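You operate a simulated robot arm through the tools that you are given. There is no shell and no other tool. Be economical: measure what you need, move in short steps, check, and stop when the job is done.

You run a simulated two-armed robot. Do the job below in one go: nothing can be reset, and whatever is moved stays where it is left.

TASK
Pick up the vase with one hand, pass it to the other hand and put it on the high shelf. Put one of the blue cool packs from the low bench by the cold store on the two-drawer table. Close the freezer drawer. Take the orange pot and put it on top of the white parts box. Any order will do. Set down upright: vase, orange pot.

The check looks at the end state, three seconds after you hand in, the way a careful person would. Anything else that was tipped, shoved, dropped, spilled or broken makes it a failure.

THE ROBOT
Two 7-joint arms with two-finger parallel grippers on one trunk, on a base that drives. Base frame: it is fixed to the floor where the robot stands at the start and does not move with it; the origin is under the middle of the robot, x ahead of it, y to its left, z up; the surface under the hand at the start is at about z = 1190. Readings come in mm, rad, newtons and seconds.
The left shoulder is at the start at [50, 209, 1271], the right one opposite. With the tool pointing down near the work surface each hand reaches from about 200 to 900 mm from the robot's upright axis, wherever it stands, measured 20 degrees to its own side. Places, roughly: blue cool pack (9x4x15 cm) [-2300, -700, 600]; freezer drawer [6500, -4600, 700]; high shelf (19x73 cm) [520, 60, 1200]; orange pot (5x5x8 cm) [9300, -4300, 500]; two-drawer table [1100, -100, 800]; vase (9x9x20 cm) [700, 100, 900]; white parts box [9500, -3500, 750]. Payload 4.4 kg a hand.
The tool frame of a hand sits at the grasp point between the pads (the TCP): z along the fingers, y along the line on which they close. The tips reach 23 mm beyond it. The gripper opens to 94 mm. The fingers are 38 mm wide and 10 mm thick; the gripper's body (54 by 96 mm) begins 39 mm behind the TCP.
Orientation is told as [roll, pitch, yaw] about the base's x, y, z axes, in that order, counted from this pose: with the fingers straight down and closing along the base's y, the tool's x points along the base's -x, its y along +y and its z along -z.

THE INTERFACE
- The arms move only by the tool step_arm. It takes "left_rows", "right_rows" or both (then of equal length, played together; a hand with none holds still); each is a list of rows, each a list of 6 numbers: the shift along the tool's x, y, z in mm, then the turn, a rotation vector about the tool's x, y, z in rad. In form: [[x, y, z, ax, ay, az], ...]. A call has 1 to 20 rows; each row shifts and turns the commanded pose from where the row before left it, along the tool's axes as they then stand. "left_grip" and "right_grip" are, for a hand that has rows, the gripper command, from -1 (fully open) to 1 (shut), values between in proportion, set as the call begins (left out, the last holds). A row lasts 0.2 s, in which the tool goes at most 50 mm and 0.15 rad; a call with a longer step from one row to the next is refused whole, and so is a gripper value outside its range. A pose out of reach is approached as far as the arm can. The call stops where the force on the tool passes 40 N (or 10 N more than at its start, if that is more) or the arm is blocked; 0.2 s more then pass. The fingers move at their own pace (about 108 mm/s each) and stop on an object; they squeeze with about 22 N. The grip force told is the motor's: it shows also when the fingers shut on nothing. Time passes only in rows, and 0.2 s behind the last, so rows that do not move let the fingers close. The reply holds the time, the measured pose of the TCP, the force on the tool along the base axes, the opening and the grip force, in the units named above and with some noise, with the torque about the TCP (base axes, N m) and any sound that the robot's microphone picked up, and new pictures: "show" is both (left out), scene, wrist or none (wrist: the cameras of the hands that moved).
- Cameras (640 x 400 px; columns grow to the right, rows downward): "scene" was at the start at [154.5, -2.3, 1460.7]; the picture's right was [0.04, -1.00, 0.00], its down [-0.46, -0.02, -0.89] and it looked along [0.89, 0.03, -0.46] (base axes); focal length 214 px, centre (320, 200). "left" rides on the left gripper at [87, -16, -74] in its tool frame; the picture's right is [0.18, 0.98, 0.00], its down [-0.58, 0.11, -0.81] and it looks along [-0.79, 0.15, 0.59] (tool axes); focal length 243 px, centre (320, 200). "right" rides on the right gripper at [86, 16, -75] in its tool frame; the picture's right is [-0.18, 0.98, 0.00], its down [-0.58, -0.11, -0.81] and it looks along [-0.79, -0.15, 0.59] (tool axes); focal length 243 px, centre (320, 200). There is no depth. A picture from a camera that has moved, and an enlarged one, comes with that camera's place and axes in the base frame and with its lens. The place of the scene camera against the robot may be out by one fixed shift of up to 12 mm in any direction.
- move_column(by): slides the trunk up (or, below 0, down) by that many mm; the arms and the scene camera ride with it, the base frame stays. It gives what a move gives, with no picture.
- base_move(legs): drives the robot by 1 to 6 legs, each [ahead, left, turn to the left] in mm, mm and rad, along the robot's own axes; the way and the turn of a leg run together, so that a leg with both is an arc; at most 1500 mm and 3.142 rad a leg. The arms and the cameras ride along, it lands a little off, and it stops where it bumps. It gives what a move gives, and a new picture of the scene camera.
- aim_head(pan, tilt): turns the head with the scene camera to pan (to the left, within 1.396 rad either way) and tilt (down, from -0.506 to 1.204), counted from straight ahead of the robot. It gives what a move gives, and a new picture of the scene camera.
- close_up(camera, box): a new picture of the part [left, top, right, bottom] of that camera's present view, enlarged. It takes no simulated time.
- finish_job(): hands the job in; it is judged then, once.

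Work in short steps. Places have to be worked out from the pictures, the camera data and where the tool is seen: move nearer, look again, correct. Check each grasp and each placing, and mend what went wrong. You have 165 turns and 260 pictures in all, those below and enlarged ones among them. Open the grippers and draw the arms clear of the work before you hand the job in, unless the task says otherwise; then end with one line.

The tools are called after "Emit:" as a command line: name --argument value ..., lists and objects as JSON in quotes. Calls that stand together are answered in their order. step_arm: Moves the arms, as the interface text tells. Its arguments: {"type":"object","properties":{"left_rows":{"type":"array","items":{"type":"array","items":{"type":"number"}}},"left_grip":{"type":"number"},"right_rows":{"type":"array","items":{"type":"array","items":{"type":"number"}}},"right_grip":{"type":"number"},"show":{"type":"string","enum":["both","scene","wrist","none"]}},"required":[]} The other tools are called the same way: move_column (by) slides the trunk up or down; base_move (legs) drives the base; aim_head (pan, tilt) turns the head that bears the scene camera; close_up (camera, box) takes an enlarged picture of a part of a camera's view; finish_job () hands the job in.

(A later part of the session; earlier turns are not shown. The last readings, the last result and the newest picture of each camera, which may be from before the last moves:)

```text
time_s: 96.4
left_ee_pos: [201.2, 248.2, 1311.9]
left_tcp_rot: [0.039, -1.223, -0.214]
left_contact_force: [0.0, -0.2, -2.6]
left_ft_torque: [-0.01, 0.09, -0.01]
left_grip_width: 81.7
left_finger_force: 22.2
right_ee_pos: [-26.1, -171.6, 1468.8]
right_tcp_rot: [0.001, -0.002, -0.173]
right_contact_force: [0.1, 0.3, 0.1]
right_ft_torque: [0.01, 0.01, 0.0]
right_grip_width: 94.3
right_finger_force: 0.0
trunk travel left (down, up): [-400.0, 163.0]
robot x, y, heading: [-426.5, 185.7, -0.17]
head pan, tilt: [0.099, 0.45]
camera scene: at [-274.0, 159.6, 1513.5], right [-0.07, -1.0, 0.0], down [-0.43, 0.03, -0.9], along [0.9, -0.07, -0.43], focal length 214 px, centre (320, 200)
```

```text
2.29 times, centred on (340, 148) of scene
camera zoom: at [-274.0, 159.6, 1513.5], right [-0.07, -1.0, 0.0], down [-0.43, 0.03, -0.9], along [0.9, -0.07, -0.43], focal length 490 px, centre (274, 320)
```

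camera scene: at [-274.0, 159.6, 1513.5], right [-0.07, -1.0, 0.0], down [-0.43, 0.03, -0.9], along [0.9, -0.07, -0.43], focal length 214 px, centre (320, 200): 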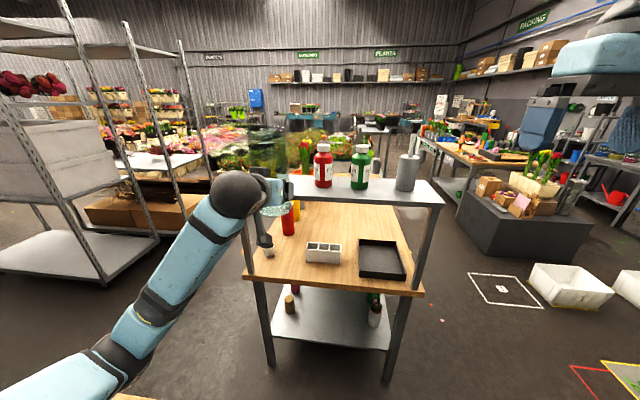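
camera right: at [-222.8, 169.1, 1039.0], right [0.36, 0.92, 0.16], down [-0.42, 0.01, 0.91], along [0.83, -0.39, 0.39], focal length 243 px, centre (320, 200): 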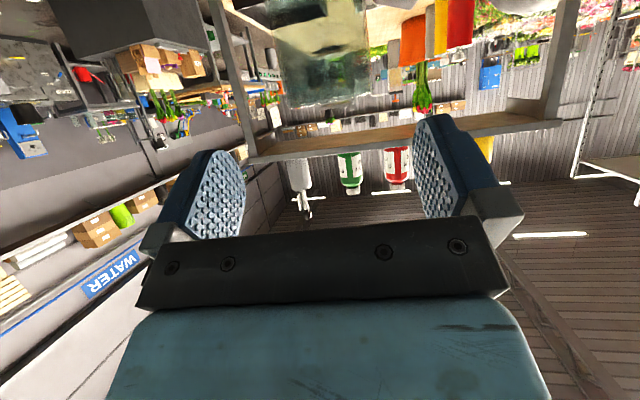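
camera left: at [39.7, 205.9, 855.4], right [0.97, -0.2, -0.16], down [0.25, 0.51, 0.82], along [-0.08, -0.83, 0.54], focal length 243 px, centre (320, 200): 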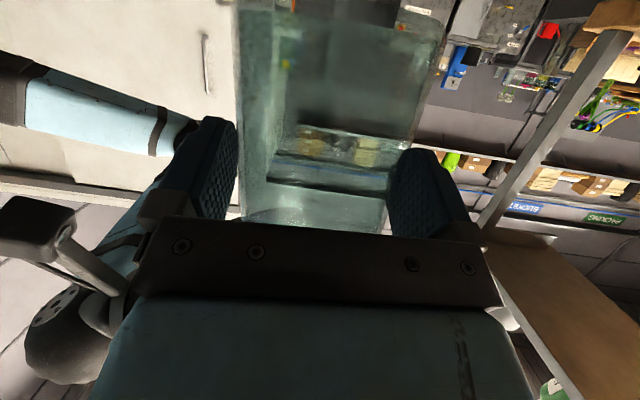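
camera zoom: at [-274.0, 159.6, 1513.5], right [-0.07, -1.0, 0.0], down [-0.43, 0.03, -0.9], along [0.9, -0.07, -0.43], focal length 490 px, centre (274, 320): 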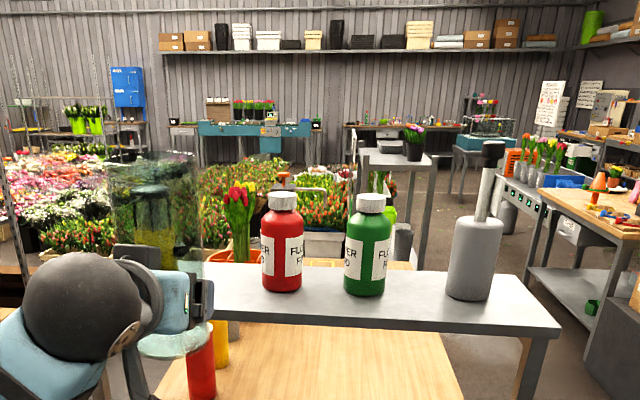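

Computed: shelf front edge passes about [415, 185], red bottle axis ≈[530, 90], lantern handle ≈[533, 233]. I'll set the vase axis at ≈[470, 176], near the front edge. Drive 205 ahead and 24 right.

Emit:
base_move --legs '[[205, -24, 0]]'

Emit:
step_arm --left_rows '[[0, 0, 0, 0, 0, 0]]' --show "wrist"

Emit:
close_up --camera "scene" --box '[180, 60, 460, 235]'

```text
time_s: 98.0
left_ee_pos: [399.2, 189.4, 1310.8]
left_tcp_rot: [0.038, -1.221, -0.213]
left_contact_force: [0.3, 0.5, -4.8]
left_ft_torque: [0.02, 0.08, 0.02]
left_grip_width: 81.2
left_finger_force: 22.0
right_ee_pos: [171.0, -230.6, 1467.7]
right_tcp_rot: [-0.001, -0.003, -0.174]
right_contact_force: [-0.4, -0.5, -0.6]
right_ft_torque: [-0.01, -0.03, 0.02]
right_grip_width: 93.9
right_finger_force: 0.1
trunk travel left (down, up): [-400.0, 163.0]
robot x, y, heading: [-229.1, 123.7, -0.17]
head pan, tilt: [0.099, 0.45]
camera scene: at [-75.2, 100.6, 1513.3], right [-0.07, -1.0, 0.0], down [-0.43, 0.03, -0.9], along [0.9, -0.06, -0.44], focal length 214 px, centre (320, 200)
```

scene: 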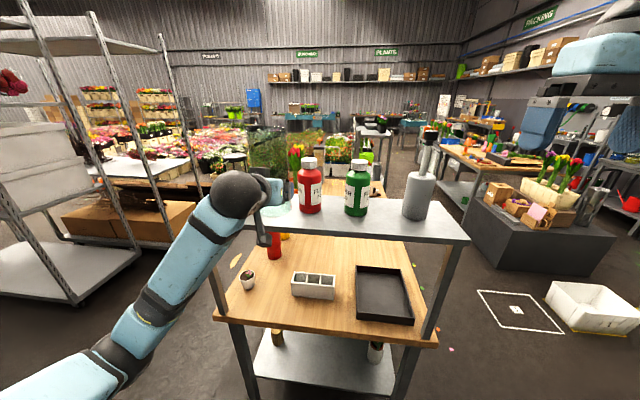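

```text
time_s: 98.4
left_ee_pos: [398.6, 189.9, 1309.8]
left_tcp_rot: [0.041, -1.221, -0.215]
left_contact_force: [0.1, 0.4, -3.0]
left_ft_torque: [0.03, 0.08, -0.01]
left_grip_width: 81.5
left_finger_force: 22.4
right_ee_pos: [171.1, -230.4, 1468.8]
right_tcp_rot: [0.001, -0.002, -0.171]
right_contact_force: [-0.1, -0.2, 0.5]
right_ft_torque: [0.0, 0.02, 0.02]
right_grip_width: 94.3
right_finger_force: 0.1
trunk travel left (down, up): [-400.0, 163.0]
robot x, y, heading: [-228.7, 125.7, -0.165]
head pan, tilt: [0.099, 0.45]
camera left: at [298.1, 193.5, 1253.9], right [0.11, 0.98, -0.16], down [-0.53, 0.2, 0.82], along [0.84, -0.01, 0.54], focal length 243 px, centre (320, 200)
```

left: 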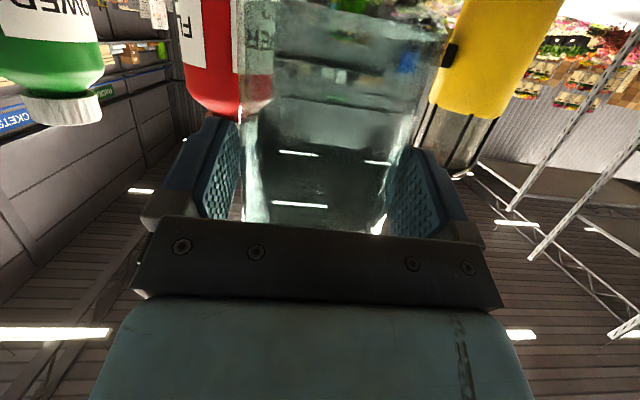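

```text
2.29 times, centred on (320, 148) of scene
camera zoom: at [-76.1, 100.9, 1513.5], right [-0.07, -1.0, 0.0], down [-0.43, 0.03, -0.9], along [0.9, -0.07, -0.43], focal length 490 px, centre (320, 320)
```

zoom: 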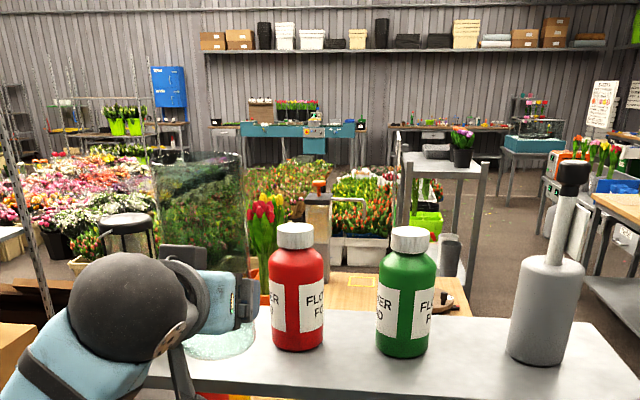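

The gap is well centred: red's edge near y≈129, lantern handle near y≈265. I move 54 mm forward, then lower.

Emit:
step_arm --left_rows '[[-6.1, 1.3, 16.9, 0, 0, 0], [-6.1, 1.3, 16.9, 0, 0, 0], [-6.1, 1.3, 16.9, 0, 0, 0], [14.1, 0, 5.1, 0, 0, 0], [14.1, 0, 5.1, 0, 0, 0], [14.1, 0, 5.1, 0, 0, 0], [9.4, 0, 3.4, 0, 0, 0]]'

Emit:
close_up --camera "scene" --box '[180, 100, 420, 250]'

```text
time_s: 100.0
left_ee_pos: [453.2, 184.3, 1259.1]
left_tcp_rot: [0.039, -1.227, -0.215]
left_contact_force: [4.5, -1.3, 9.4]
left_ft_torque: [0.01, -0.02, -0.03]
left_grip_width: 81.5
left_finger_force: 22.1
right_ee_pos: [170.4, -232.3, 1468.3]
right_tcp_rot: [0.0, -0.003, -0.172]
right_contact_force: [-0.3, -0.2, -0.2]
right_ft_torque: [-0.01, -0.03, -0.01]
right_grip_width: 94.0
right_finger_force: 0.1
trunk travel left (down, up): [-400.0, 163.0]
robot x, y, heading: [-228.0, 125.3, -0.168]
head pan, tilt: [0.099, 0.45]
camera scene: at [-76.4, 99.8, 1513.8], right [-0.07, -1.0, 0.0], down [-0.43, 0.03, -0.9], along [0.9, -0.06, -0.43], focal length 214 px, centre (320, 200)
camera left: at [352.2, 187.8, 1201.1], right [0.11, 0.98, -0.16], down [-0.54, 0.2, 0.82], along [0.84, -0.01, 0.55], focal length 243 px, centre (320, 200)
```

scene: 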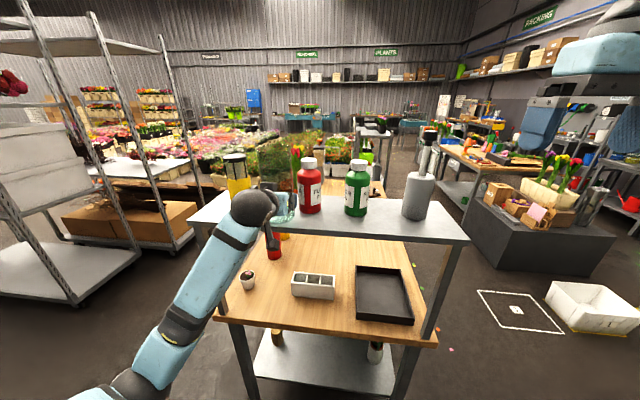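
left: 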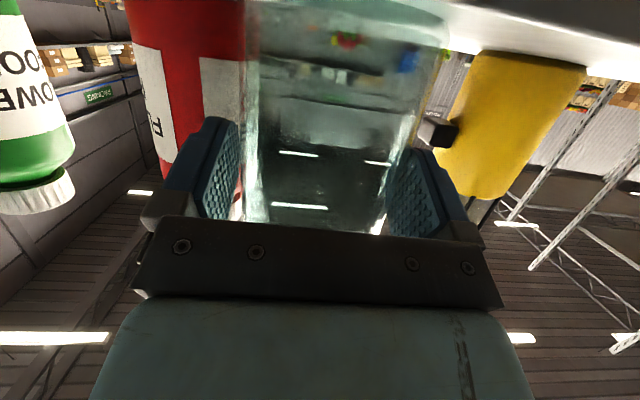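

```text
2.67 times, centred on (300, 175) of scene
camera zoom: at [-76.4, 99.8, 1513.8], right [-0.07, -1.0, 0.0], down [-0.43, 0.03, -0.9], along [0.9, -0.06, -0.43], focal length 572 px, centre (373, 267)
```

zoom: 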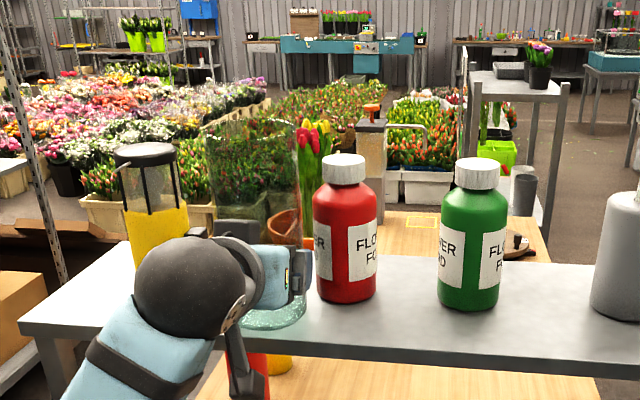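

The vase touched down on the shelf (force reversed by 13 N) with its base fully on the surface. I open the left gripper.

Emit:
step_arm --left_rows '[[-0.9, 0, -0.3, 0, 0, 0], [0, 0, 0, 0, 0, 0], [0, 0, 0, 0, 0, 0]]' --left_grip -1 --show "wrist"

Emit:
close_up --camera "left" --box '[160, 40, 480, 240]'

```text
time_s: 100.8
left_ee_pos: [453.9, 184.9, 1258.2]
left_tcp_rot: [0.039, -1.222, -0.214]
left_contact_force: [-0.8, 0.0, 0.2]
left_ft_torque: [0.01, 0.02, 0.02]
left_grip_width: 94.1
left_finger_force: 0.0
right_ee_pos: [172.1, -231.2, 1466.9]
right_tcp_rot: [0.0, -0.001, -0.172]
right_contact_force: [-0.2, 0.3, 0.2]
right_ft_torque: [0.0, 0.0, 0.0]
right_grip_width: 94.0
right_finger_force: 0.1
trunk travel left (down, up): [-400.0, 163.0]
robot x, y, heading: [-229.6, 123.5, -0.174]
head pan, tilt: [0.099, 0.45]
camera left: at [352.9, 188.3, 1199.7], right [0.11, 0.98, -0.16], down [-0.53, 0.2, 0.82], along [0.84, -0.01, 0.54], focal length 243 px, centre (320, 200)
```

left: 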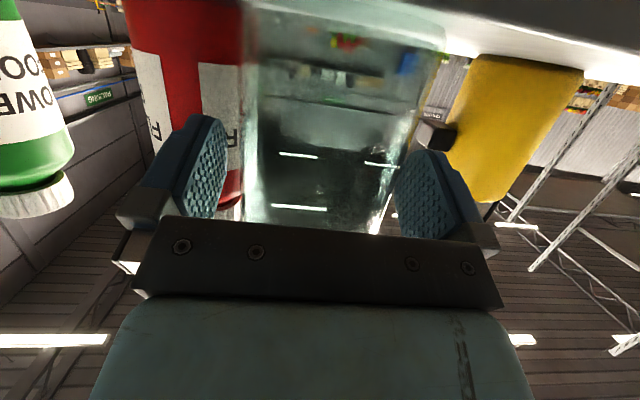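

```text
2.00 times, centred on (320, 140) of left
camera zoom: at [352.9, 188.3, 1199.7], right [0.11, 0.98, -0.16], down [-0.53, 0.2, 0.82], along [0.84, -0.01, 0.54], focal length 485 px, centre (320, 320)
```

zoom: 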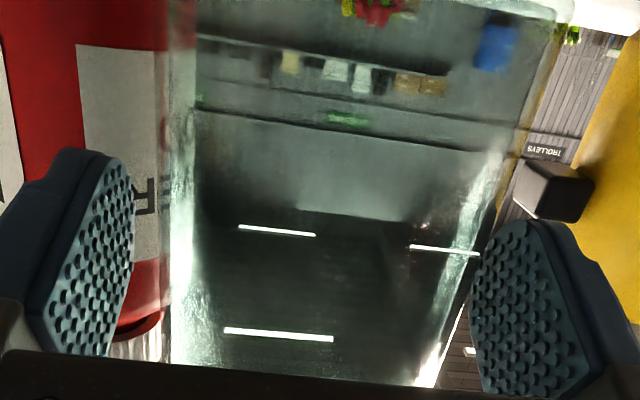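

Vase stands released. I centre the hand by 3 mm and withdraw straight back.

Emit:
step_arm --left_rows '[[0, 3, 0, 0, 0, 0], [3.4, 0, -9.4, 0, 0, 0], [3.4, 0, -9.4, 0, 0, 0], [5, 0, -14, 0, 0, 0], [10, 0, -28, 0, 0, 0], [13, 0, -37, 0, 0, 0], [13, 0, -37, 0, 0, 0]]' --show "scene"

Emit:
close_up --camera "scene" --box '[180, 100, 420, 250]'

```text
time_s: 102.4
left_ee_pos: [312.0, 213.2, 1257.8]
left_tcp_rot: [0.041, -1.224, -0.217]
left_contact_force: [-1.5, -0.4, 0.6]
left_ft_torque: [0.05, -0.03, -0.04]
left_grip_width: 94.1
left_finger_force: 0.1
right_ee_pos: [170.6, -229.9, 1470.1]
right_tcp_rot: [0.001, -0.003, -0.175]
right_contact_force: [0.0, -0.1, -0.2]
right_ft_torque: [0.0, -0.03, 0.01]
right_grip_width: 94.1
right_finger_force: 0.2
trunk travel left (down, up): [-400.0, 163.0]
robot x, y, heading: [-229.5, 120.5, -0.169]
head pan, tilt: [0.099, 0.45]
camera scene: at [-76.4, 100.4, 1513.5], right [-0.07, -1.0, 0.0], down [-0.43, 0.03, -0.9], along [0.9, -0.06, -0.43], focal length 214 px, centre (320, 200)
```

scene: 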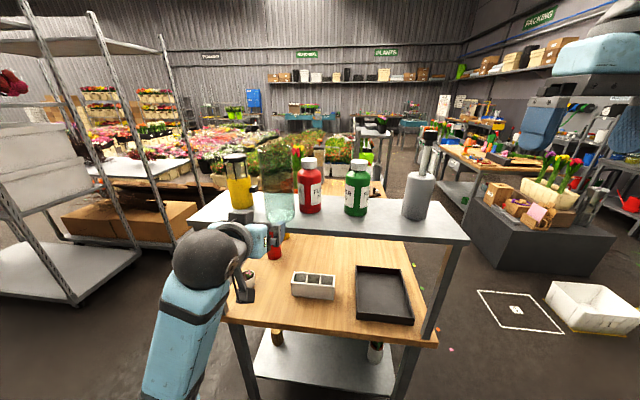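

```text
2.67 times, centred on (300, 175) of scene
camera zoom: at [-76.4, 100.4, 1513.5], right [-0.07, -1.0, 0.0], down [-0.43, 0.03, -0.9], along [0.9, -0.06, -0.43], focal length 572 px, centre (373, 267)
```

zoom: 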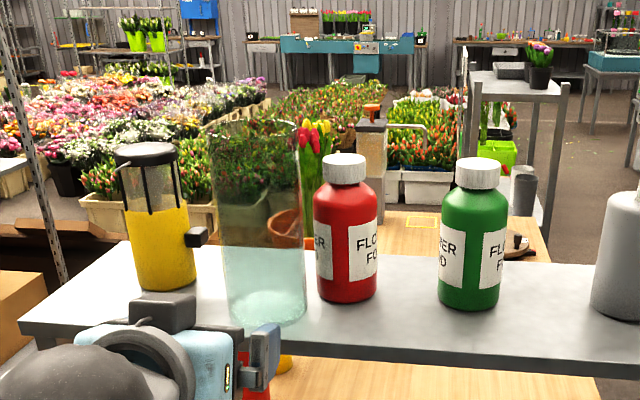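

The vase stands upright in place. I back off and restore the left hand to pointing down, then inspect the stool.

Emit:
base_move --legs '[[-150, 0, 0]]'

Emit:
step_arm --left_rows '[[-30, 0, 0, 0, 0.15, 0], [-30, 0, 0, 0, 0.15, 0], [-30, 0, 0, 0, 0.15, 0], [-20, 0, 0, 0, 0.15, 0], [0, 0, 0, 0, 0.15, 0], [0, 0, 0, 0, 0.15, 0], [0, 0, 0, 0, 0.15, 0], [0, 0, 0, 0.04, 0.15, 0]]' --show "none"

Emit:
aim_head --pan 1.0 --tilt 0.8

```text
time_s: 103.8
left_ee_pos: [166.0, 238.5, 1257.5]
left_tcp_rot: [0.038, -1.22, -0.217]
left_contact_force: [-0.6, -0.2, -0.3]
left_ft_torque: [0.01, -0.03, -0.02]
left_grip_width: 94.0
left_finger_force: 0.0
right_ee_pos: [23.9, -205.7, 1468.6]
right_tcp_rot: [0.0, -0.001, -0.173]
right_contact_force: [0.4, -0.4, 0.0]
right_ft_torque: [0.0, 0.0, -0.02]
right_grip_width: 93.5
right_finger_force: 0.2
trunk travel left (down, up): [-400.0, 163.0]
robot x, y, heading: [-379.9, 150.8, -0.175]
head pan, tilt: [0.099, 0.45]
camera scene: at [-222.5, 125.8, 1513.2], right [-0.07, -1.0, 0.0], down [-0.43, 0.03, -0.9], along [0.9, -0.07, -0.44], focal length 214 px, centre (320, 200)
```

scene: 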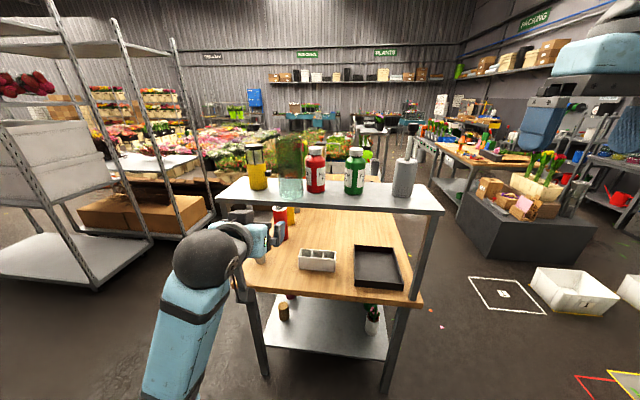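

```text
refused: row 8 steps farther than a row can; nothing moved
```

```text
time_s: 105.0
left_ee_pos: [165.7, 238.4, 1257.6]
left_tcp_rot: [0.038, -1.224, -0.215]
left_contact_force: [0.6, 0.5, 0.6]
left_ft_torque: [0.01, 0.0, 0.02]
left_grip_width: 94.0
left_finger_force: 0.2
right_ee_pos: [23.8, -206.2, 1467.7]
right_tcp_rot: [0.0, -0.001, -0.172]
right_contact_force: [-0.1, -0.7, 0.4]
right_ft_torque: [-0.03, 0.0, -0.01]
right_grip_width: 94.1
right_finger_force: 0.0
trunk travel left (down, up): [-400.0, 163.0]
robot x, y, heading: [-374.9, 146.3, -0.174]
head pan, tilt: [1.0, 0.799]
camera scene: at [-260.4, 192.1, 1482.9], right [0.74, -0.68, 0.0], down [-0.48, -0.53, -0.7], along [0.47, 0.51, -0.72], focal length 214 px, centre (320, 200)
```

scene: 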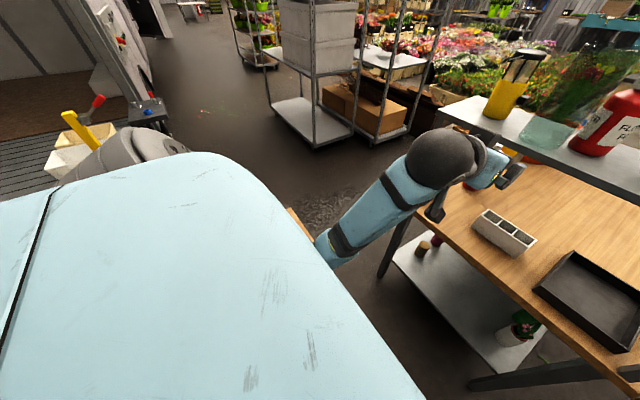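

Redo the left hand un-pitching within the row limit; then I'll look at the stool from further back.

Emit:
step_arm --left_rows '[[-30, 0, 0, 0, 0.15, 0], [-30, 0, 0, 0, 0.15, 0], [-30, 0, 0, 0, 0.15, 0], [-20, 0, 0, 0, 0.15, 0], [0, 0, 0, 0, 0.15, 0], [0, 0, 0, 0, 0.15, 0], [0, 0, 0, 0, 0.15, 0], [0, 0, 0, 0, 0.15, 0], [0, 0, 0, 0.038, 0.02, 0]]' --show "none"

Emit:
aim_head --pan 1.39 --tilt 0.3

Emit:
aim_head --pan -1.39 --tilt 0.3

```text
time_s: 107.2
left_ee_pos: [425.8, 212.3, 1213.8]
left_tcp_rot: [-0.021, -0.017, -0.174]
left_contact_force: [-17.1, -1.2, 23.9]
left_ft_torque: [1.14, 0.02, 0.99]
left_grip_width: 91.4
left_finger_force: 0.1
left hand out of reach, approached as far as the arm can: row 3, 4, 5, 6, 7, 8, 9
right_ee_pos: [19.7, -206.2, 1469.6]
right_tcp_rot: [0.002, -0.004, -0.171]
right_contact_force: [0.9, -0.3, 0.4]
right_ft_torque: [-0.04, 0.01, -0.01]
right_grip_width: 94.0
right_finger_force: 0.0
trunk travel left (down, up): [-400.0, 163.0]
robot x, y, heading: [-376.0, 147.7, -0.169]
head pan, tilt: [1.0, 0.799]
stopped in row 9 (left hand): the force on the tool passed its limit at 42 N (the readings are from after the stop); the commanded pose is now the measured one
```

```text
time_s: 108.1
left_ee_pos: [425.8, 211.0, 1212.9]
left_tcp_rot: [-0.021, -0.015, -0.177]
left_contact_force: [-2.0, -3.2, 40.3]
left_ft_torque: [2.0, -0.6, 0.11]
left_grip_width: 92.6
left_finger_force: 0.2
right_ee_pos: [18.1, -206.9, 1469.4]
right_tcp_rot: [0.001, -0.008, -0.172]
right_contact_force: [-0.3, -0.3, 0.0]
right_ft_torque: [0.0, 0.01, -0.02]
right_grip_width: 94.0
right_finger_force: 0.1
trunk travel left (down, up): [-400.0, 163.0]
robot x, y, heading: [-375.8, 146.8, -0.175]
head pan, tilt: [1.389, 0.3]
camera scene: at [-289.8, 219.0, 1528.0], right [0.94, -0.35, 0.01], down [-0.1, -0.28, -0.96], along [0.33, 0.9, -0.29], focal length 214 px, centre (320, 200)
```

scene: 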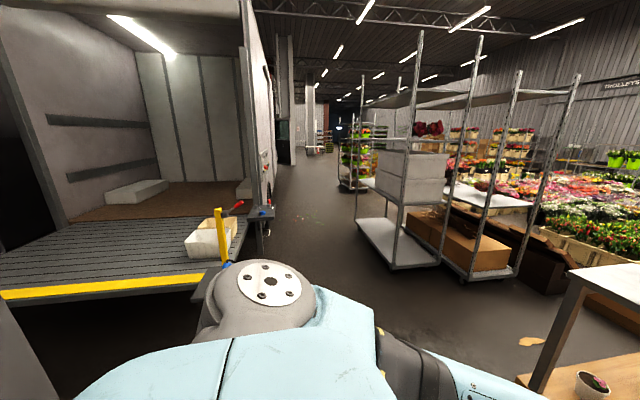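

```text
time_s: 110.5
left_ee_pos: [426.1, 210.7, 1213.0]
left_tcp_rot: [-0.019, -0.016, -0.177]
left_contact_force: [-0.3, -1.8, 41.5]
left_ft_torque: [2.13, -0.66, -0.07]
left_grip_width: 92.8
left_finger_force: 0.1
right_ee_pos: [16.9, -205.7, 1469.7]
right_tcp_rot: [0.001, -0.007, -0.173]
right_contact_force: [-0.1, 0.5, 0.3]
right_ft_torque: [0.02, 0.0, -0.01]
right_grip_width: 94.0
right_finger_force: 0.0
trunk travel left (down, up): [-400.0, 163.0]
robot x, y, heading: [-380.4, 151.1, -0.171]
head pan, tilt: [-1.389, 0.3]
camera scene: at [-321.1, 38.0, 1527.6], right [-1.0, -0.01, -0.01], down [0.0, 0.3, -0.95], along [0.01, -0.95, -0.3], focal length 214 px, centre (320, 200)
```

scene: 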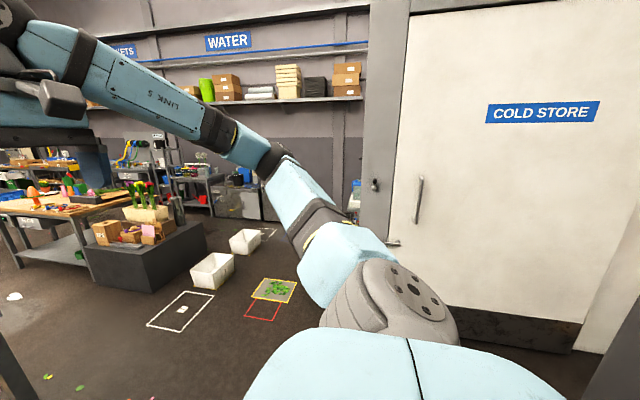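

The left hand went forward and is pressing on the shelf edge near the vase. I look at once before moving.

Emit:
aim_head --pan 0.1 --tilt 0.45

Emit:
close_up --camera "scene" --box '[180, 100, 420, 250]'

Emit:
close_up --camera "left" --box '[0, 0, 640, 400]'

```text
time_s: 112.1
left_ee_pos: [426.3, 210.9, 1213.4]
left_tcp_rot: [-0.02, -0.015, -0.178]
left_contact_force: [-0.2, -2.2, 41.5]
left_ft_torque: [2.06, -0.66, -0.05]
left_grip_width: 93.0
left_finger_force: 0.0
right_ee_pos: [16.9, -206.8, 1470.8]
right_tcp_rot: [0.002, -0.007, -0.174]
right_contact_force: [0.1, 0.0, 0.8]
right_ft_torque: [0.01, -0.01, 0.01]
right_grip_width: 93.8
right_finger_force: 0.1
trunk travel left (down, up): [-400.0, 163.0]
robot x, y, heading: [-378.2, 153.8, -0.173]
head pan, tilt: [0.099, 0.45]
camera scene: at [-230.3, 124.7, 1514.3], right [-0.07, -1.0, 0.0], down [-0.43, 0.03, -0.9], along [0.9, -0.07, -0.43], focal length 214 px, centre (320, 200)
```

scene: 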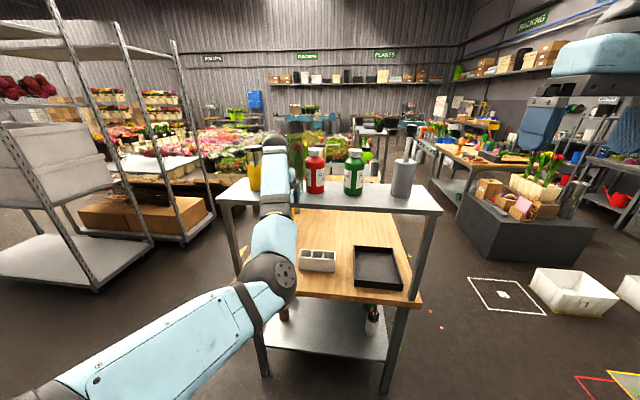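

```text
2.67 times, centred on (300, 175) of scene
camera zoom: at [-230.3, 124.7, 1514.3], right [-0.07, -1.0, 0.0], down [-0.43, 0.03, -0.9], along [0.9, -0.07, -0.43], focal length 572 px, centre (373, 267)
```

zoom: 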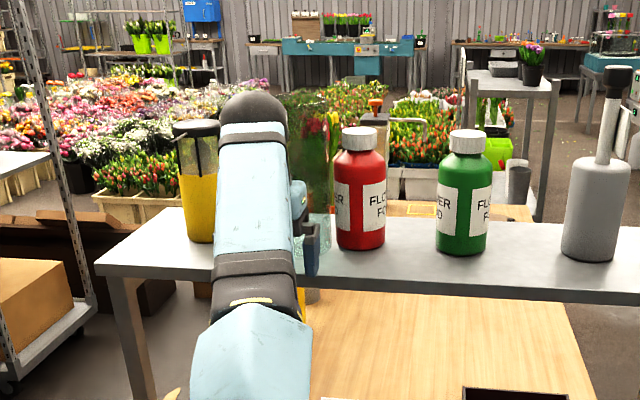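

```text
1.00 times, centred on (320, 200) of left (not enlarged: the box is as wide or as high as the picture)
camera zoom: at [336.7, 213.7, 1286.6], right [-0.01, 1.0, -0.02], down [0.58, 0.02, 0.81], along [0.81, -0.01, -0.58], focal length 243 px, centre (320, 200)
```

zoom: 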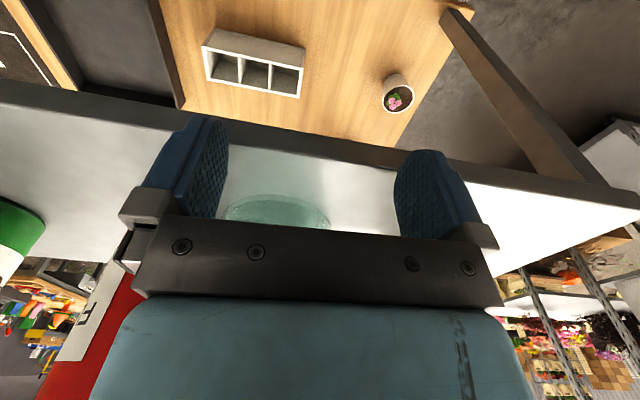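

The vase still stands upright (nudged back about 20 mm), the hand is in front of it. I lift off slightly and pull straight back.

Emit:
step_arm --left_rows '[[3, 0, -5, 0, 0, 0], [8, 0, -5, 0, 0, 0], [20, 0, -3, 0, 0, 0], [40, 0, 0, 0, 0, 0], [40, 0, 0, 0, 0, 0], [40, 0, 0, 0, 0, 0], [40, 0, 0, 0, 0, 0]]'

Emit:
close_up --camera "scene" --box '[180, 100, 420, 250]'

```text
time_s: 113.1
left_ee_pos: [427.6, 218.0, 1213.6]
left_tcp_rot: [-0.02, -0.031, -0.188]
left_contact_force: [-6.2, -12.5, 17.1]
left_ft_torque: [0.52, -0.11, 0.21]
left_grip_width: 88.1
left_finger_force: 0.0
left hand out of reach, approached as far as the arm can: row 1, 2, 3, 4
right_ee_pos: [20.2, -207.3, 1467.8]
right_tcp_rot: [0.0, -0.006, -0.174]
right_contact_force: [-0.2, -0.1, 0.3]
right_ft_torque: [-0.04, -0.02, 0.04]
right_grip_width: 94.3
right_finger_force: 0.0
trunk travel left (down, up): [-400.0, 163.0]
robot x, y, heading: [-380.0, 149.4, -0.178]
head pan, tilt: [0.099, 0.45]
stopped in row 4 (left hand): the force on the tool passed its limit at 66 N (the readings are from after the stop); the commanded pose is now the measured one
camera scene: at [-227.4, 124.8, 1513.6], right [-0.08, -1.0, 0.0], down [-0.43, 0.03, -0.9], along [0.9, -0.07, -0.43], focal length 214 px, centre (320, 200)
camera left: at [337.7, 221.2, 1285.5], right [0.0, 1.0, -0.03], down [0.57, 0.02, 0.82], along [0.82, -0.02, -0.57], focal length 243 px, centre (320, 200)
```

scene: 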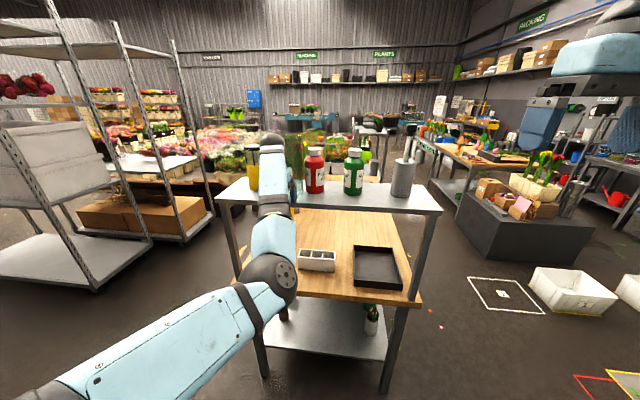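
left: 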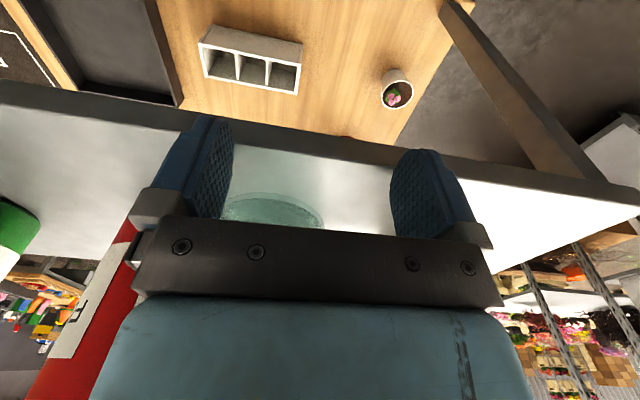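

```text
2.67 times, centred on (300, 175) of scene
camera zoom: at [-227.4, 124.8, 1513.6], right [-0.08, -1.0, 0.0], down [-0.43, 0.03, -0.9], along [0.9, -0.07, -0.43], focal length 572 px, centre (373, 267)
```

zoom: 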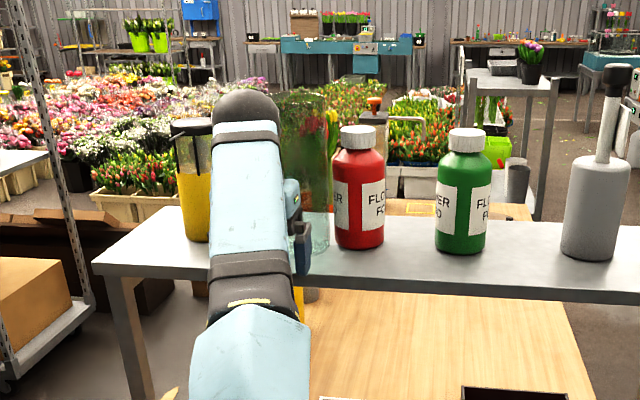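

The arm is over-stretched, so I use the trunk and base instead: up 30 mm, then back.

Emit:
move_column --by 30

Emit:
base_move --legs '[[-250, 0, 0]]'

Emit:
close_up --camera "scene" --box '[200, 100, 440, 250]'

```text
time_s: 113.9
left_ee_pos: [431.8, 219.5, 1238.7]
left_tcp_rot: [-0.019, -0.025, -0.185]
left_contact_force: [-0.8, -0.6, 1.3]
left_ft_torque: [0.05, 0.02, -0.01]
left_grip_width: 94.1
left_finger_force: 0.1
right_ee_pos: [23.0, -208.2, 1497.9]
right_tcp_rot: [0.001, -0.001, -0.175]
right_contact_force: [-0.1, 0.4, -0.4]
right_ft_torque: [0.01, 0.0, 0.01]
right_grip_width: 94.1
right_finger_force: 0.1
trunk travel left (down, up): [-430.0, 133.0]
robot x, y, heading: [-377.5, 145.1, -0.173]
head pan, tilt: [0.099, 0.45]
```

```text
time_s: 115.7
left_ee_pos: [185.6, 261.8, 1236.1]
left_tcp_rot: [-0.022, -0.023, -0.189]
left_contact_force: [-0.1, -0.6, 0.1]
left_ft_torque: [0.03, 0.04, 0.02]
left_grip_width: 93.9
left_finger_force: 0.0
right_ee_pos: [-222.0, -165.1, 1496.7]
right_tcp_rot: [0.0, 0.001, -0.175]
right_contact_force: [0.3, -0.3, -0.6]
right_ft_torque: [0.0, 0.04, -0.02]
right_grip_width: 94.0
right_finger_force: 0.1
trunk travel left (down, up): [-430.0, 133.0]
robot x, y, heading: [-621.5, 194.8, -0.175]
head pan, tilt: [0.099, 0.45]
camera scene: at [-468.0, 168.3, 1543.1], right [-0.08, -1.0, 0.0], down [-0.43, 0.03, -0.9], along [0.9, -0.07, -0.44], focal length 214 px, centre (320, 200)
```

scene: 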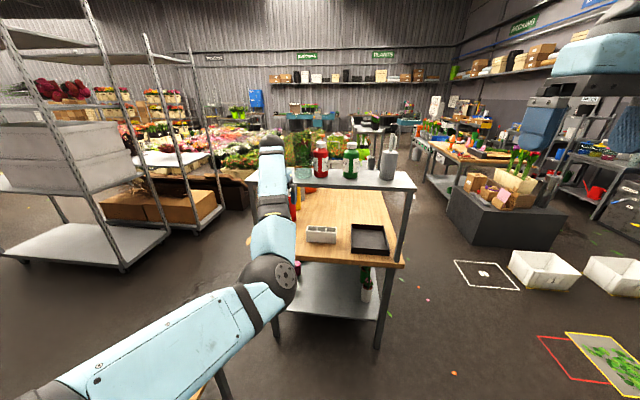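

```text
2.67 times, centred on (320, 175) of scene
camera zoom: at [-468.0, 168.3, 1543.1], right [-0.08, -1.0, 0.0], down [-0.43, 0.03, -0.9], along [0.9, -0.07, -0.44], focal length 572 px, centre (320, 267)
```

zoom: 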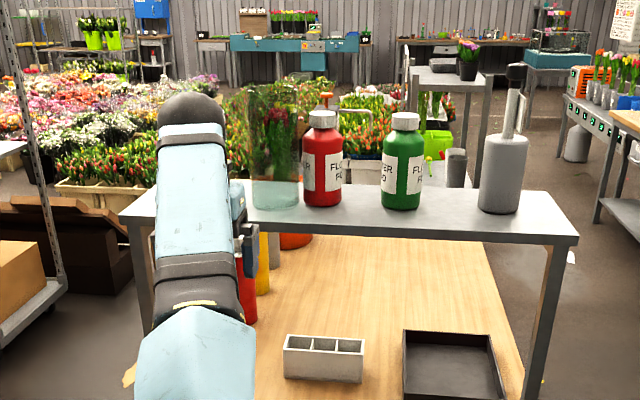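

The vase stands upright on the shelf, clear. Now I tuck the left arm back.

Emit:
step_arm --left_rows '[[40, 5, -20, 0, 0, 0], [42, 5, -20, 0, 0, 0], [42, 5, -20, 0, 0, 0], [42, 5, -20, 0, 0, 0], [42, 5, -20, 0, 0, 0], [42, 5, 0, 0, 0, 0], [42, 5, 0, 0, 0, 0], [42, 5, 0, 0, 0, 0], [42, 5, 0, 0, 0, 0]]' --show "scene"

Emit:
close_up --camera "scene" --box '[220, 110, 420, 235]'

Emit:
aim_head --pan 0.6 --tilt 0.8

```text
time_s: 117.7
left_ee_pos: [112.1, 474.1, 1257.9]
left_tcp_rot: [-0.021, -0.022, -0.188]
left_contact_force: [-0.9, -0.2, 0.1]
left_ft_torque: [-0.03, 0.01, -0.01]
left_grip_width: 94.1
left_finger_force: 0.1
left hand out of reach, approached as far as the arm can: row 1, 2, 3, 4, 5, 6, 7, 8, 9
right_ee_pos: [-222.9, -162.5, 1497.9]
right_tcp_rot: [-0.001, -0.002, -0.175]
right_contact_force: [0.3, 0.2, 0.0]
right_ft_torque: [0.0, 0.03, 0.0]
right_grip_width: 94.2
right_finger_force: 0.1
trunk travel left (down, up): [-430.0, 133.0]
robot x, y, heading: [-623.2, 191.1, -0.178]
head pan, tilt: [0.099, 0.45]
camera scene: at [-469.3, 169.3, 1543.4], right [-0.08, -1.0, 0.0], down [-0.43, 0.03, -0.9], along [0.9, -0.07, -0.43], focal length 214 px, centre (320, 200)
```

scene: 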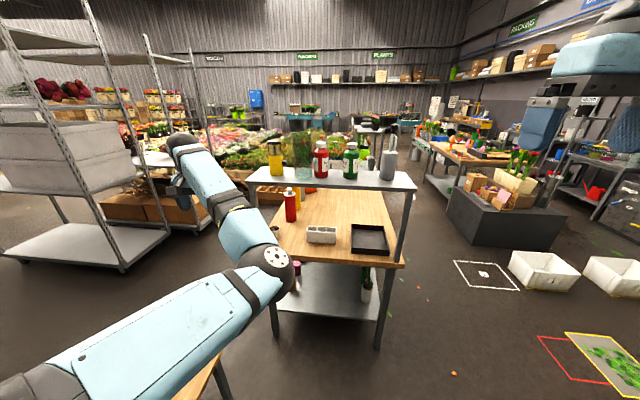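

```text
3.20 times, centred on (320, 172) of scene
camera zoom: at [-469.3, 169.3, 1543.4], right [-0.08, -1.0, 0.0], down [-0.43, 0.03, -0.9], along [0.9, -0.07, -0.43], focal length 686 px, centre (320, 288)
```

zoom: 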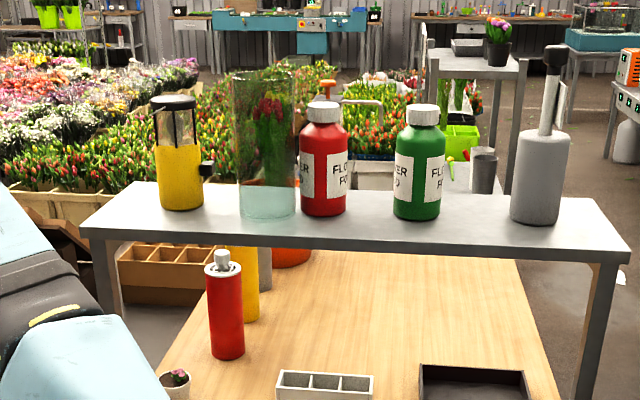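

```text
time_s: 118.6
left_ee_pos: [113.0, 472.9, 1259.0]
left_tcp_rot: [-0.019, -0.023, -0.188]
left_contact_force: [-0.5, -0.3, -0.7]
left_ft_torque: [-0.02, 0.01, 0.0]
left_grip_width: 94.1
left_finger_force: 0.0
right_ee_pos: [-223.2, -164.8, 1497.9]
right_tcp_rot: [0.0, -0.002, -0.177]
right_contact_force: [-0.5, 0.5, 0.3]
right_ft_torque: [0.01, 0.01, 0.01]
right_grip_width: 93.9
right_finger_force: 0.1
trunk travel left (down, up): [-430.0, 133.0]
robot x, y, heading: [-620.6, 193.0, -0.177]
head pan, tilt: [0.6, 0.799]
camera scene: at [-487.2, 208.7, 1512.9], right [0.41, -0.91, 0.0], down [-0.65, -0.29, -0.7], along [0.64, 0.29, -0.72], focal length 214 px, centre (320, 200)
```

scene: 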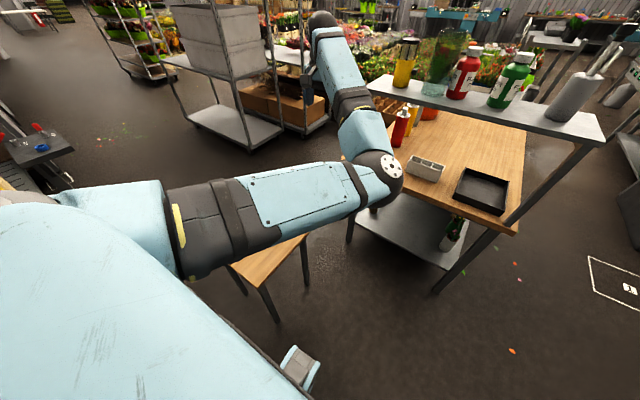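

The left arm has got into an awkward elbow-in posture. I try raising and drawing it outward to unwind it.

Emit:
step_arm --left_rows '[[0, 0, -40, 0, 0, -0.1], [0, 0, -40, 0, 0, -0.1], [0, 0, -40, 0, 0, -0.1], [0, 0, -40, 0, 0, -0.1], [0, 0, -40, 0, 0, -0.1], [0, 0, 0, 0, 0, -0.1]]' --show "scene"

```text
time_s: 120.0
left_ee_pos: [112.5, 480.7, 1455.3]
left_tcp_rot: [-0.03, -0.006, 0.413]
left_contact_force: [0.7, 1.7, 0.3]
left_ft_torque: [-0.01, 0.02, -0.03]
left_grip_width: 94.0
left_finger_force: 0.0
left hand out of reach, approached as far as the arm can: row 1
right_ee_pos: [-222.9, -163.9, 1497.4]
right_tcp_rot: [0.0, -0.001, -0.178]
right_contact_force: [-0.2, 0.5, 0.4]
right_ft_torque: [0.02, 0.02, 0.01]
right_grip_width: 94.4
right_finger_force: 0.0
trunk travel left (down, up): [-430.0, 133.0]
robot x, y, heading: [-625.4, 192.1, -0.176]
head pan, tilt: [0.6, 0.799]
camera scene: at [-486.4, 208.8, 1512.8], right [0.41, -0.91, 0.0], down [-0.65, -0.3, -0.7], along [0.63, 0.29, -0.72], focal length 214 px, centre (320, 200)
```

scene: 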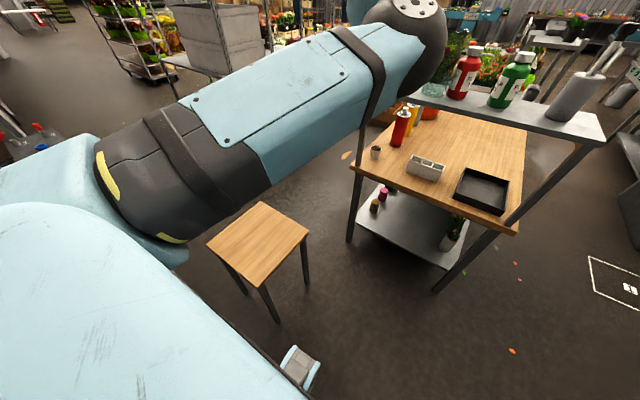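

The arm is responsive again, and the stool appears unmoved. I draw the left hand back.

Emit:
step_arm --left_rows '[[33, 22, -10, 0, 0, 0], [33, 22, -10, 0, 0, 0], [33, 22, 0, 0, 0, 0], [33, 22, 0, 0, 0, 0], [33, 22, 0, 0, 0, 0], [33, 22, 0, 0, 0, 0]]' --show "scene"

```text
time_s: 121.4
left_ee_pos: [-68.5, 592.6, 1469.1]
left_tcp_rot: [-0.029, -0.006, 0.412]
left_contact_force: [0.0, 0.7, 0.0]
left_ft_torque: [0.0, -0.01, 0.02]
left_grip_width: 94.0
left_finger_force: 0.0
left hand out of reach, approached as far as the arm can: row 1, 2, 3, 4, 5, 6
right_ee_pos: [-223.7, -163.9, 1499.3]
right_tcp_rot: [0.001, -0.001, -0.177]
right_contact_force: [-0.4, 0.4, 0.1]
right_ft_torque: [-0.01, -0.02, -0.02]
right_grip_width: 94.1
right_finger_force: 0.0
trunk travel left (down, up): [-430.0, 133.0]
robot x, y, heading: [-622.0, 192.4, -0.179]
head pan, tilt: [0.6, 0.799]
camera scene: at [-488.2, 209.1, 1513.0], right [0.41, -0.91, 0.0], down [-0.65, -0.3, -0.7], along [0.64, 0.29, -0.72], focal length 214 px, centre (320, 200)
```

scene: 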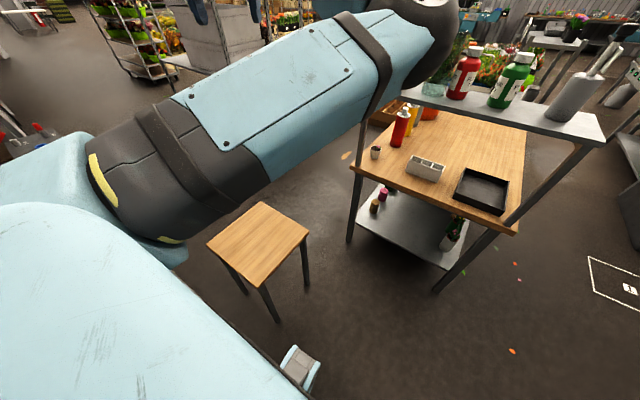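

I try steering the left hand back to its initial pose (relative to the robot), to recover the original posture.

Emit:
step_arm --left_rows '[[0, 0, -40, 0, 0, 0], [0, 0, -40, 0, 0, 0], [0, 0, -35, 0, 0, 0], [0, 0, 0, 0, 0, 0.12], [0, 0, 0, 0, 0, 0.12], [0, 0, 0, 0, 0, 0.12], [0, 0, 0, 0, 0, 0.12], [0, 0, 0, 0, 0, 0.11], [0, -35, 0, 0, 0, 0], [0, -35, 0, 0, 0, 0], [0, -35, 0, 0, 0, 0], [0, -35, 0, 0, 0, 0], [0, -30, 0, 0, 0, 0]]' --show "scene"

```text
time_s: 124.2
left_ee_pos: [-73.1, 584.9, 1582.2]
left_tcp_rot: [-0.024, -0.019, -0.173]
left_contact_force: [0.5, -0.2, 0.1]
left_ft_torque: [-0.01, 0.02, 0.01]
left_grip_width: 94.0
left_finger_force: 0.1
left hand out of reach, approached as far as the arm can: row 9, 10, 11, 12, 13
right_ee_pos: [-222.0, -163.9, 1497.6]
right_tcp_rot: [-0.001, 0.0, -0.175]
right_contact_force: [0.3, 0.8, -0.4]
right_ft_torque: [-0.03, -0.02, 0.03]
right_grip_width: 94.0
right_finger_force: 0.0
trunk travel left (down, up): [-430.0, 133.0]
robot x, y, heading: [-623.5, 194.1, -0.175]
head pan, tilt: [0.6, 0.799]
camera scene: at [-487.0, 209.0, 1512.9], right [0.41, -0.91, 0.0], down [-0.65, -0.3, -0.7], along [0.64, 0.29, -0.72], focal length 214 px, centre (320, 200)
```

scene: 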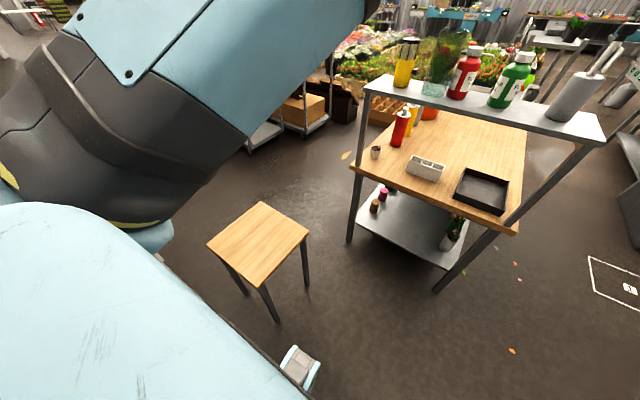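

The left hand is parked high and out to the left; I'll leave it there and use the right arm for the rest. Now I turn toward the low bench by the cold store.

Emit:
base_move --legs '[[0, 0, -1.25], [0, 0, -1.2]]'

Emit:
aim_head --pan 0.0 --tilt 0.4

```text
time_s: 130.8
left_ee_pos: [-805.5, -456.5, 1581.6]
left_tcp_rot: [-0.024, -0.021, -2.639]
left_contact_force: [-0.1, -0.6, 0.9]
left_ft_torque: [0.0, -0.03, 0.01]
left_grip_width: 93.8
left_finger_force: 0.0
right_ee_pos: [-1157.6, 220.7, 1496.4]
right_tcp_rot: [0.0, -0.001, -2.642]
right_contact_force: [-0.9, 0.1, 0.4]
right_ft_torque: [0.02, 0.03, 0.0]
right_grip_width: 94.0
right_finger_force: 0.0
trunk travel left (down, up): [-430.0, 133.0]
robot x, y, heading: [-624.6, 191.6, -2.641]
head pan, tilt: [0.6, 0.799]
camera scene: at [-722.7, 82.8, 1512.9], right [-0.89, 0.45, 0.0], down [0.32, 0.64, -0.7], along [-0.32, -0.62, -0.72], focal length 214 px, centre (320, 200)
```

scene: 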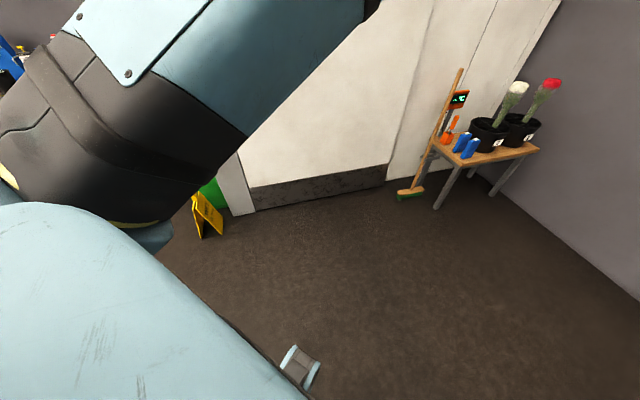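

```text
time_s: 131.8
left_ee_pos: [-805.8, -457.0, 1582.3]
left_tcp_rot: [-0.024, -0.02, -2.638]
left_contact_force: [-0.1, 0.3, -1.1]
left_ft_torque: [0.02, -0.01, 0.0]
left_grip_width: 93.8
left_finger_force: 0.1
right_ee_pos: [-1158.8, 219.5, 1498.0]
right_tcp_rot: [0.001, -0.002, -2.642]
right_contact_force: [-0.2, -0.4, -0.2]
right_ft_torque: [-0.01, 0.0, 0.03]
right_grip_width: 94.0
right_finger_force: 0.1
trunk travel left (down, up): [-430.0, 133.0]
robot x, y, heading: [-623.4, 194.4, -2.643]
head pan, tilt: [0.0, 0.4]
camera scene: at [-767.4, 110.3, 1547.9], right [-0.48, 0.88, 0.0], down [0.34, 0.19, -0.92], along [-0.81, -0.44, -0.39], focal length 214 px, centre (320, 200)
```

scene: 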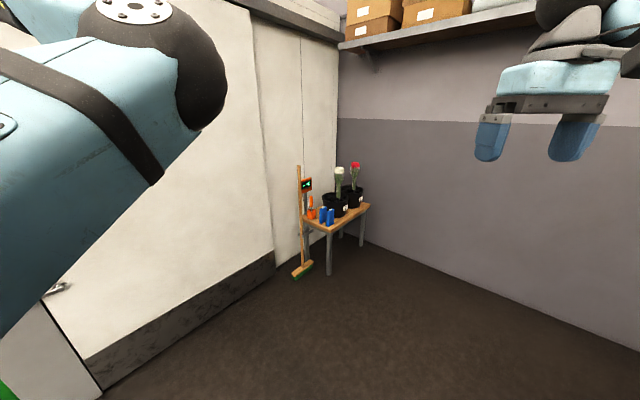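

Two blue packs stand on the low bench at about [−2414, −690]. I approach from the open side with heading about −2.2 to keep the left hand off the wall.

Emit:
close_up --camera "scene" --box '[270, 140, 400, 222]'

Emit:
base_move --legs '[[0, 0, 0.44], [880, -600, 0]]'

Emit:
aim_head --pan 0.0 --tilt 0.75

```text
4.88 times, centred on (335, 181) of scene
camera zoom: at [-767.4, 110.3, 1547.9], right [-0.48, 0.88, 0.0], down [0.34, 0.19, -0.92], along [-0.81, -0.44, -0.39], focal length 1046 px, centre (247, 293)
```

zoom: 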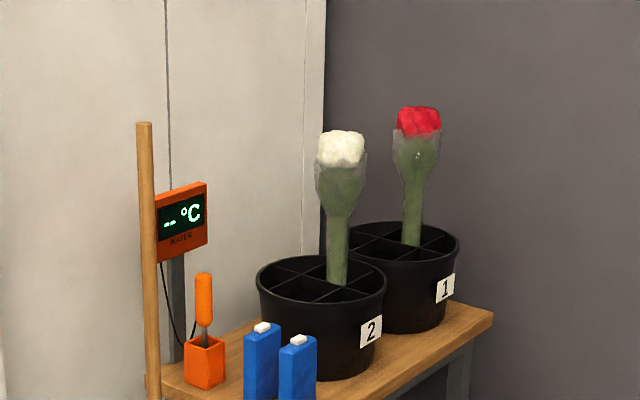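

```text
time_s: 138.8
left_ee_pos: [-1507.2, -833.7, 1582.1]
left_tcp_rot: [-0.024, -0.023, -2.194]
left_contact_force: [0.3, -0.5, -0.4]
left_ft_torque: [0.03, -0.01, -0.05]
left_grip_width: 94.2
left_finger_force: 0.0
right_ee_pos: [-2117.0, -373.0, 1497.1]
right_tcp_rot: [0.0, 0.001, -2.196]
right_contact_force: [-0.1, -0.4, -0.6]
right_ft_torque: [-0.01, 0.02, 0.0]
right_grip_width: 94.2
right_finger_force: 0.0
trunk travel left (down, up): [-430.0, 133.0]
robot x, y, heading: [-1618.9, -169.5, -2.191]
head pan, tilt: [0.0, 0.4]
camera scene: at [-1719.4, -303.1, 1548.1], right [-0.81, 0.59, 0.0], down [0.23, 0.32, -0.92], along [-0.54, -0.75, -0.39], focal length 214 px, centre (320, 200)
```

scene: 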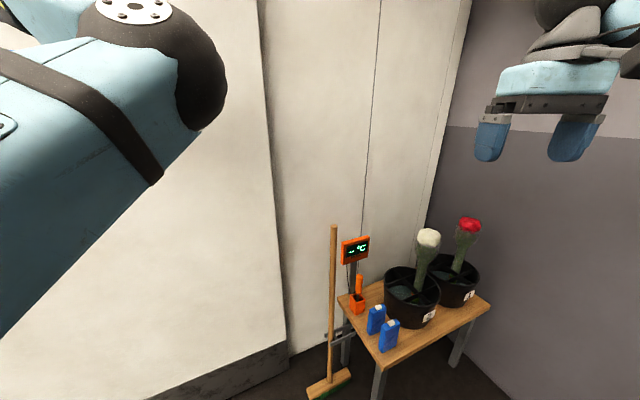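

```text
time_s: 139.6
left_ee_pos: [-1507.1, -833.0, 1580.9]
left_tcp_rot: [-0.024, -0.021, -2.195]
left_contact_force: [0.3, 0.0, 0.4]
left_ft_torque: [-0.01, 0.01, 0.02]
left_grip_width: 93.7
left_finger_force: 0.0
right_ee_pos: [-2117.6, -373.0, 1497.2]
right_tcp_rot: [-0.001, 0.0, -2.199]
right_contact_force: [0.2, 0.4, 0.5]
right_ft_torque: [-0.01, -0.04, 0.0]
right_grip_width: 94.1
right_finger_force: 0.2
trunk travel left (down, up): [-430.0, 133.0]
robot x, y, heading: [-1622.9, -167.1, -2.201]
head pan, tilt: [0.0, 0.75]
camera scene: at [-1714.3, -295.4, 1516.9], right [-0.81, 0.59, 0.0], down [0.4, 0.55, -0.73], along [-0.43, -0.59, -0.68], focal length 214 px, centre (320, 200)
```

scene: 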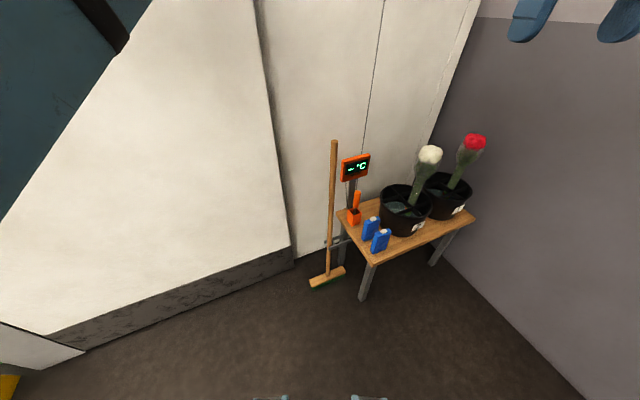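

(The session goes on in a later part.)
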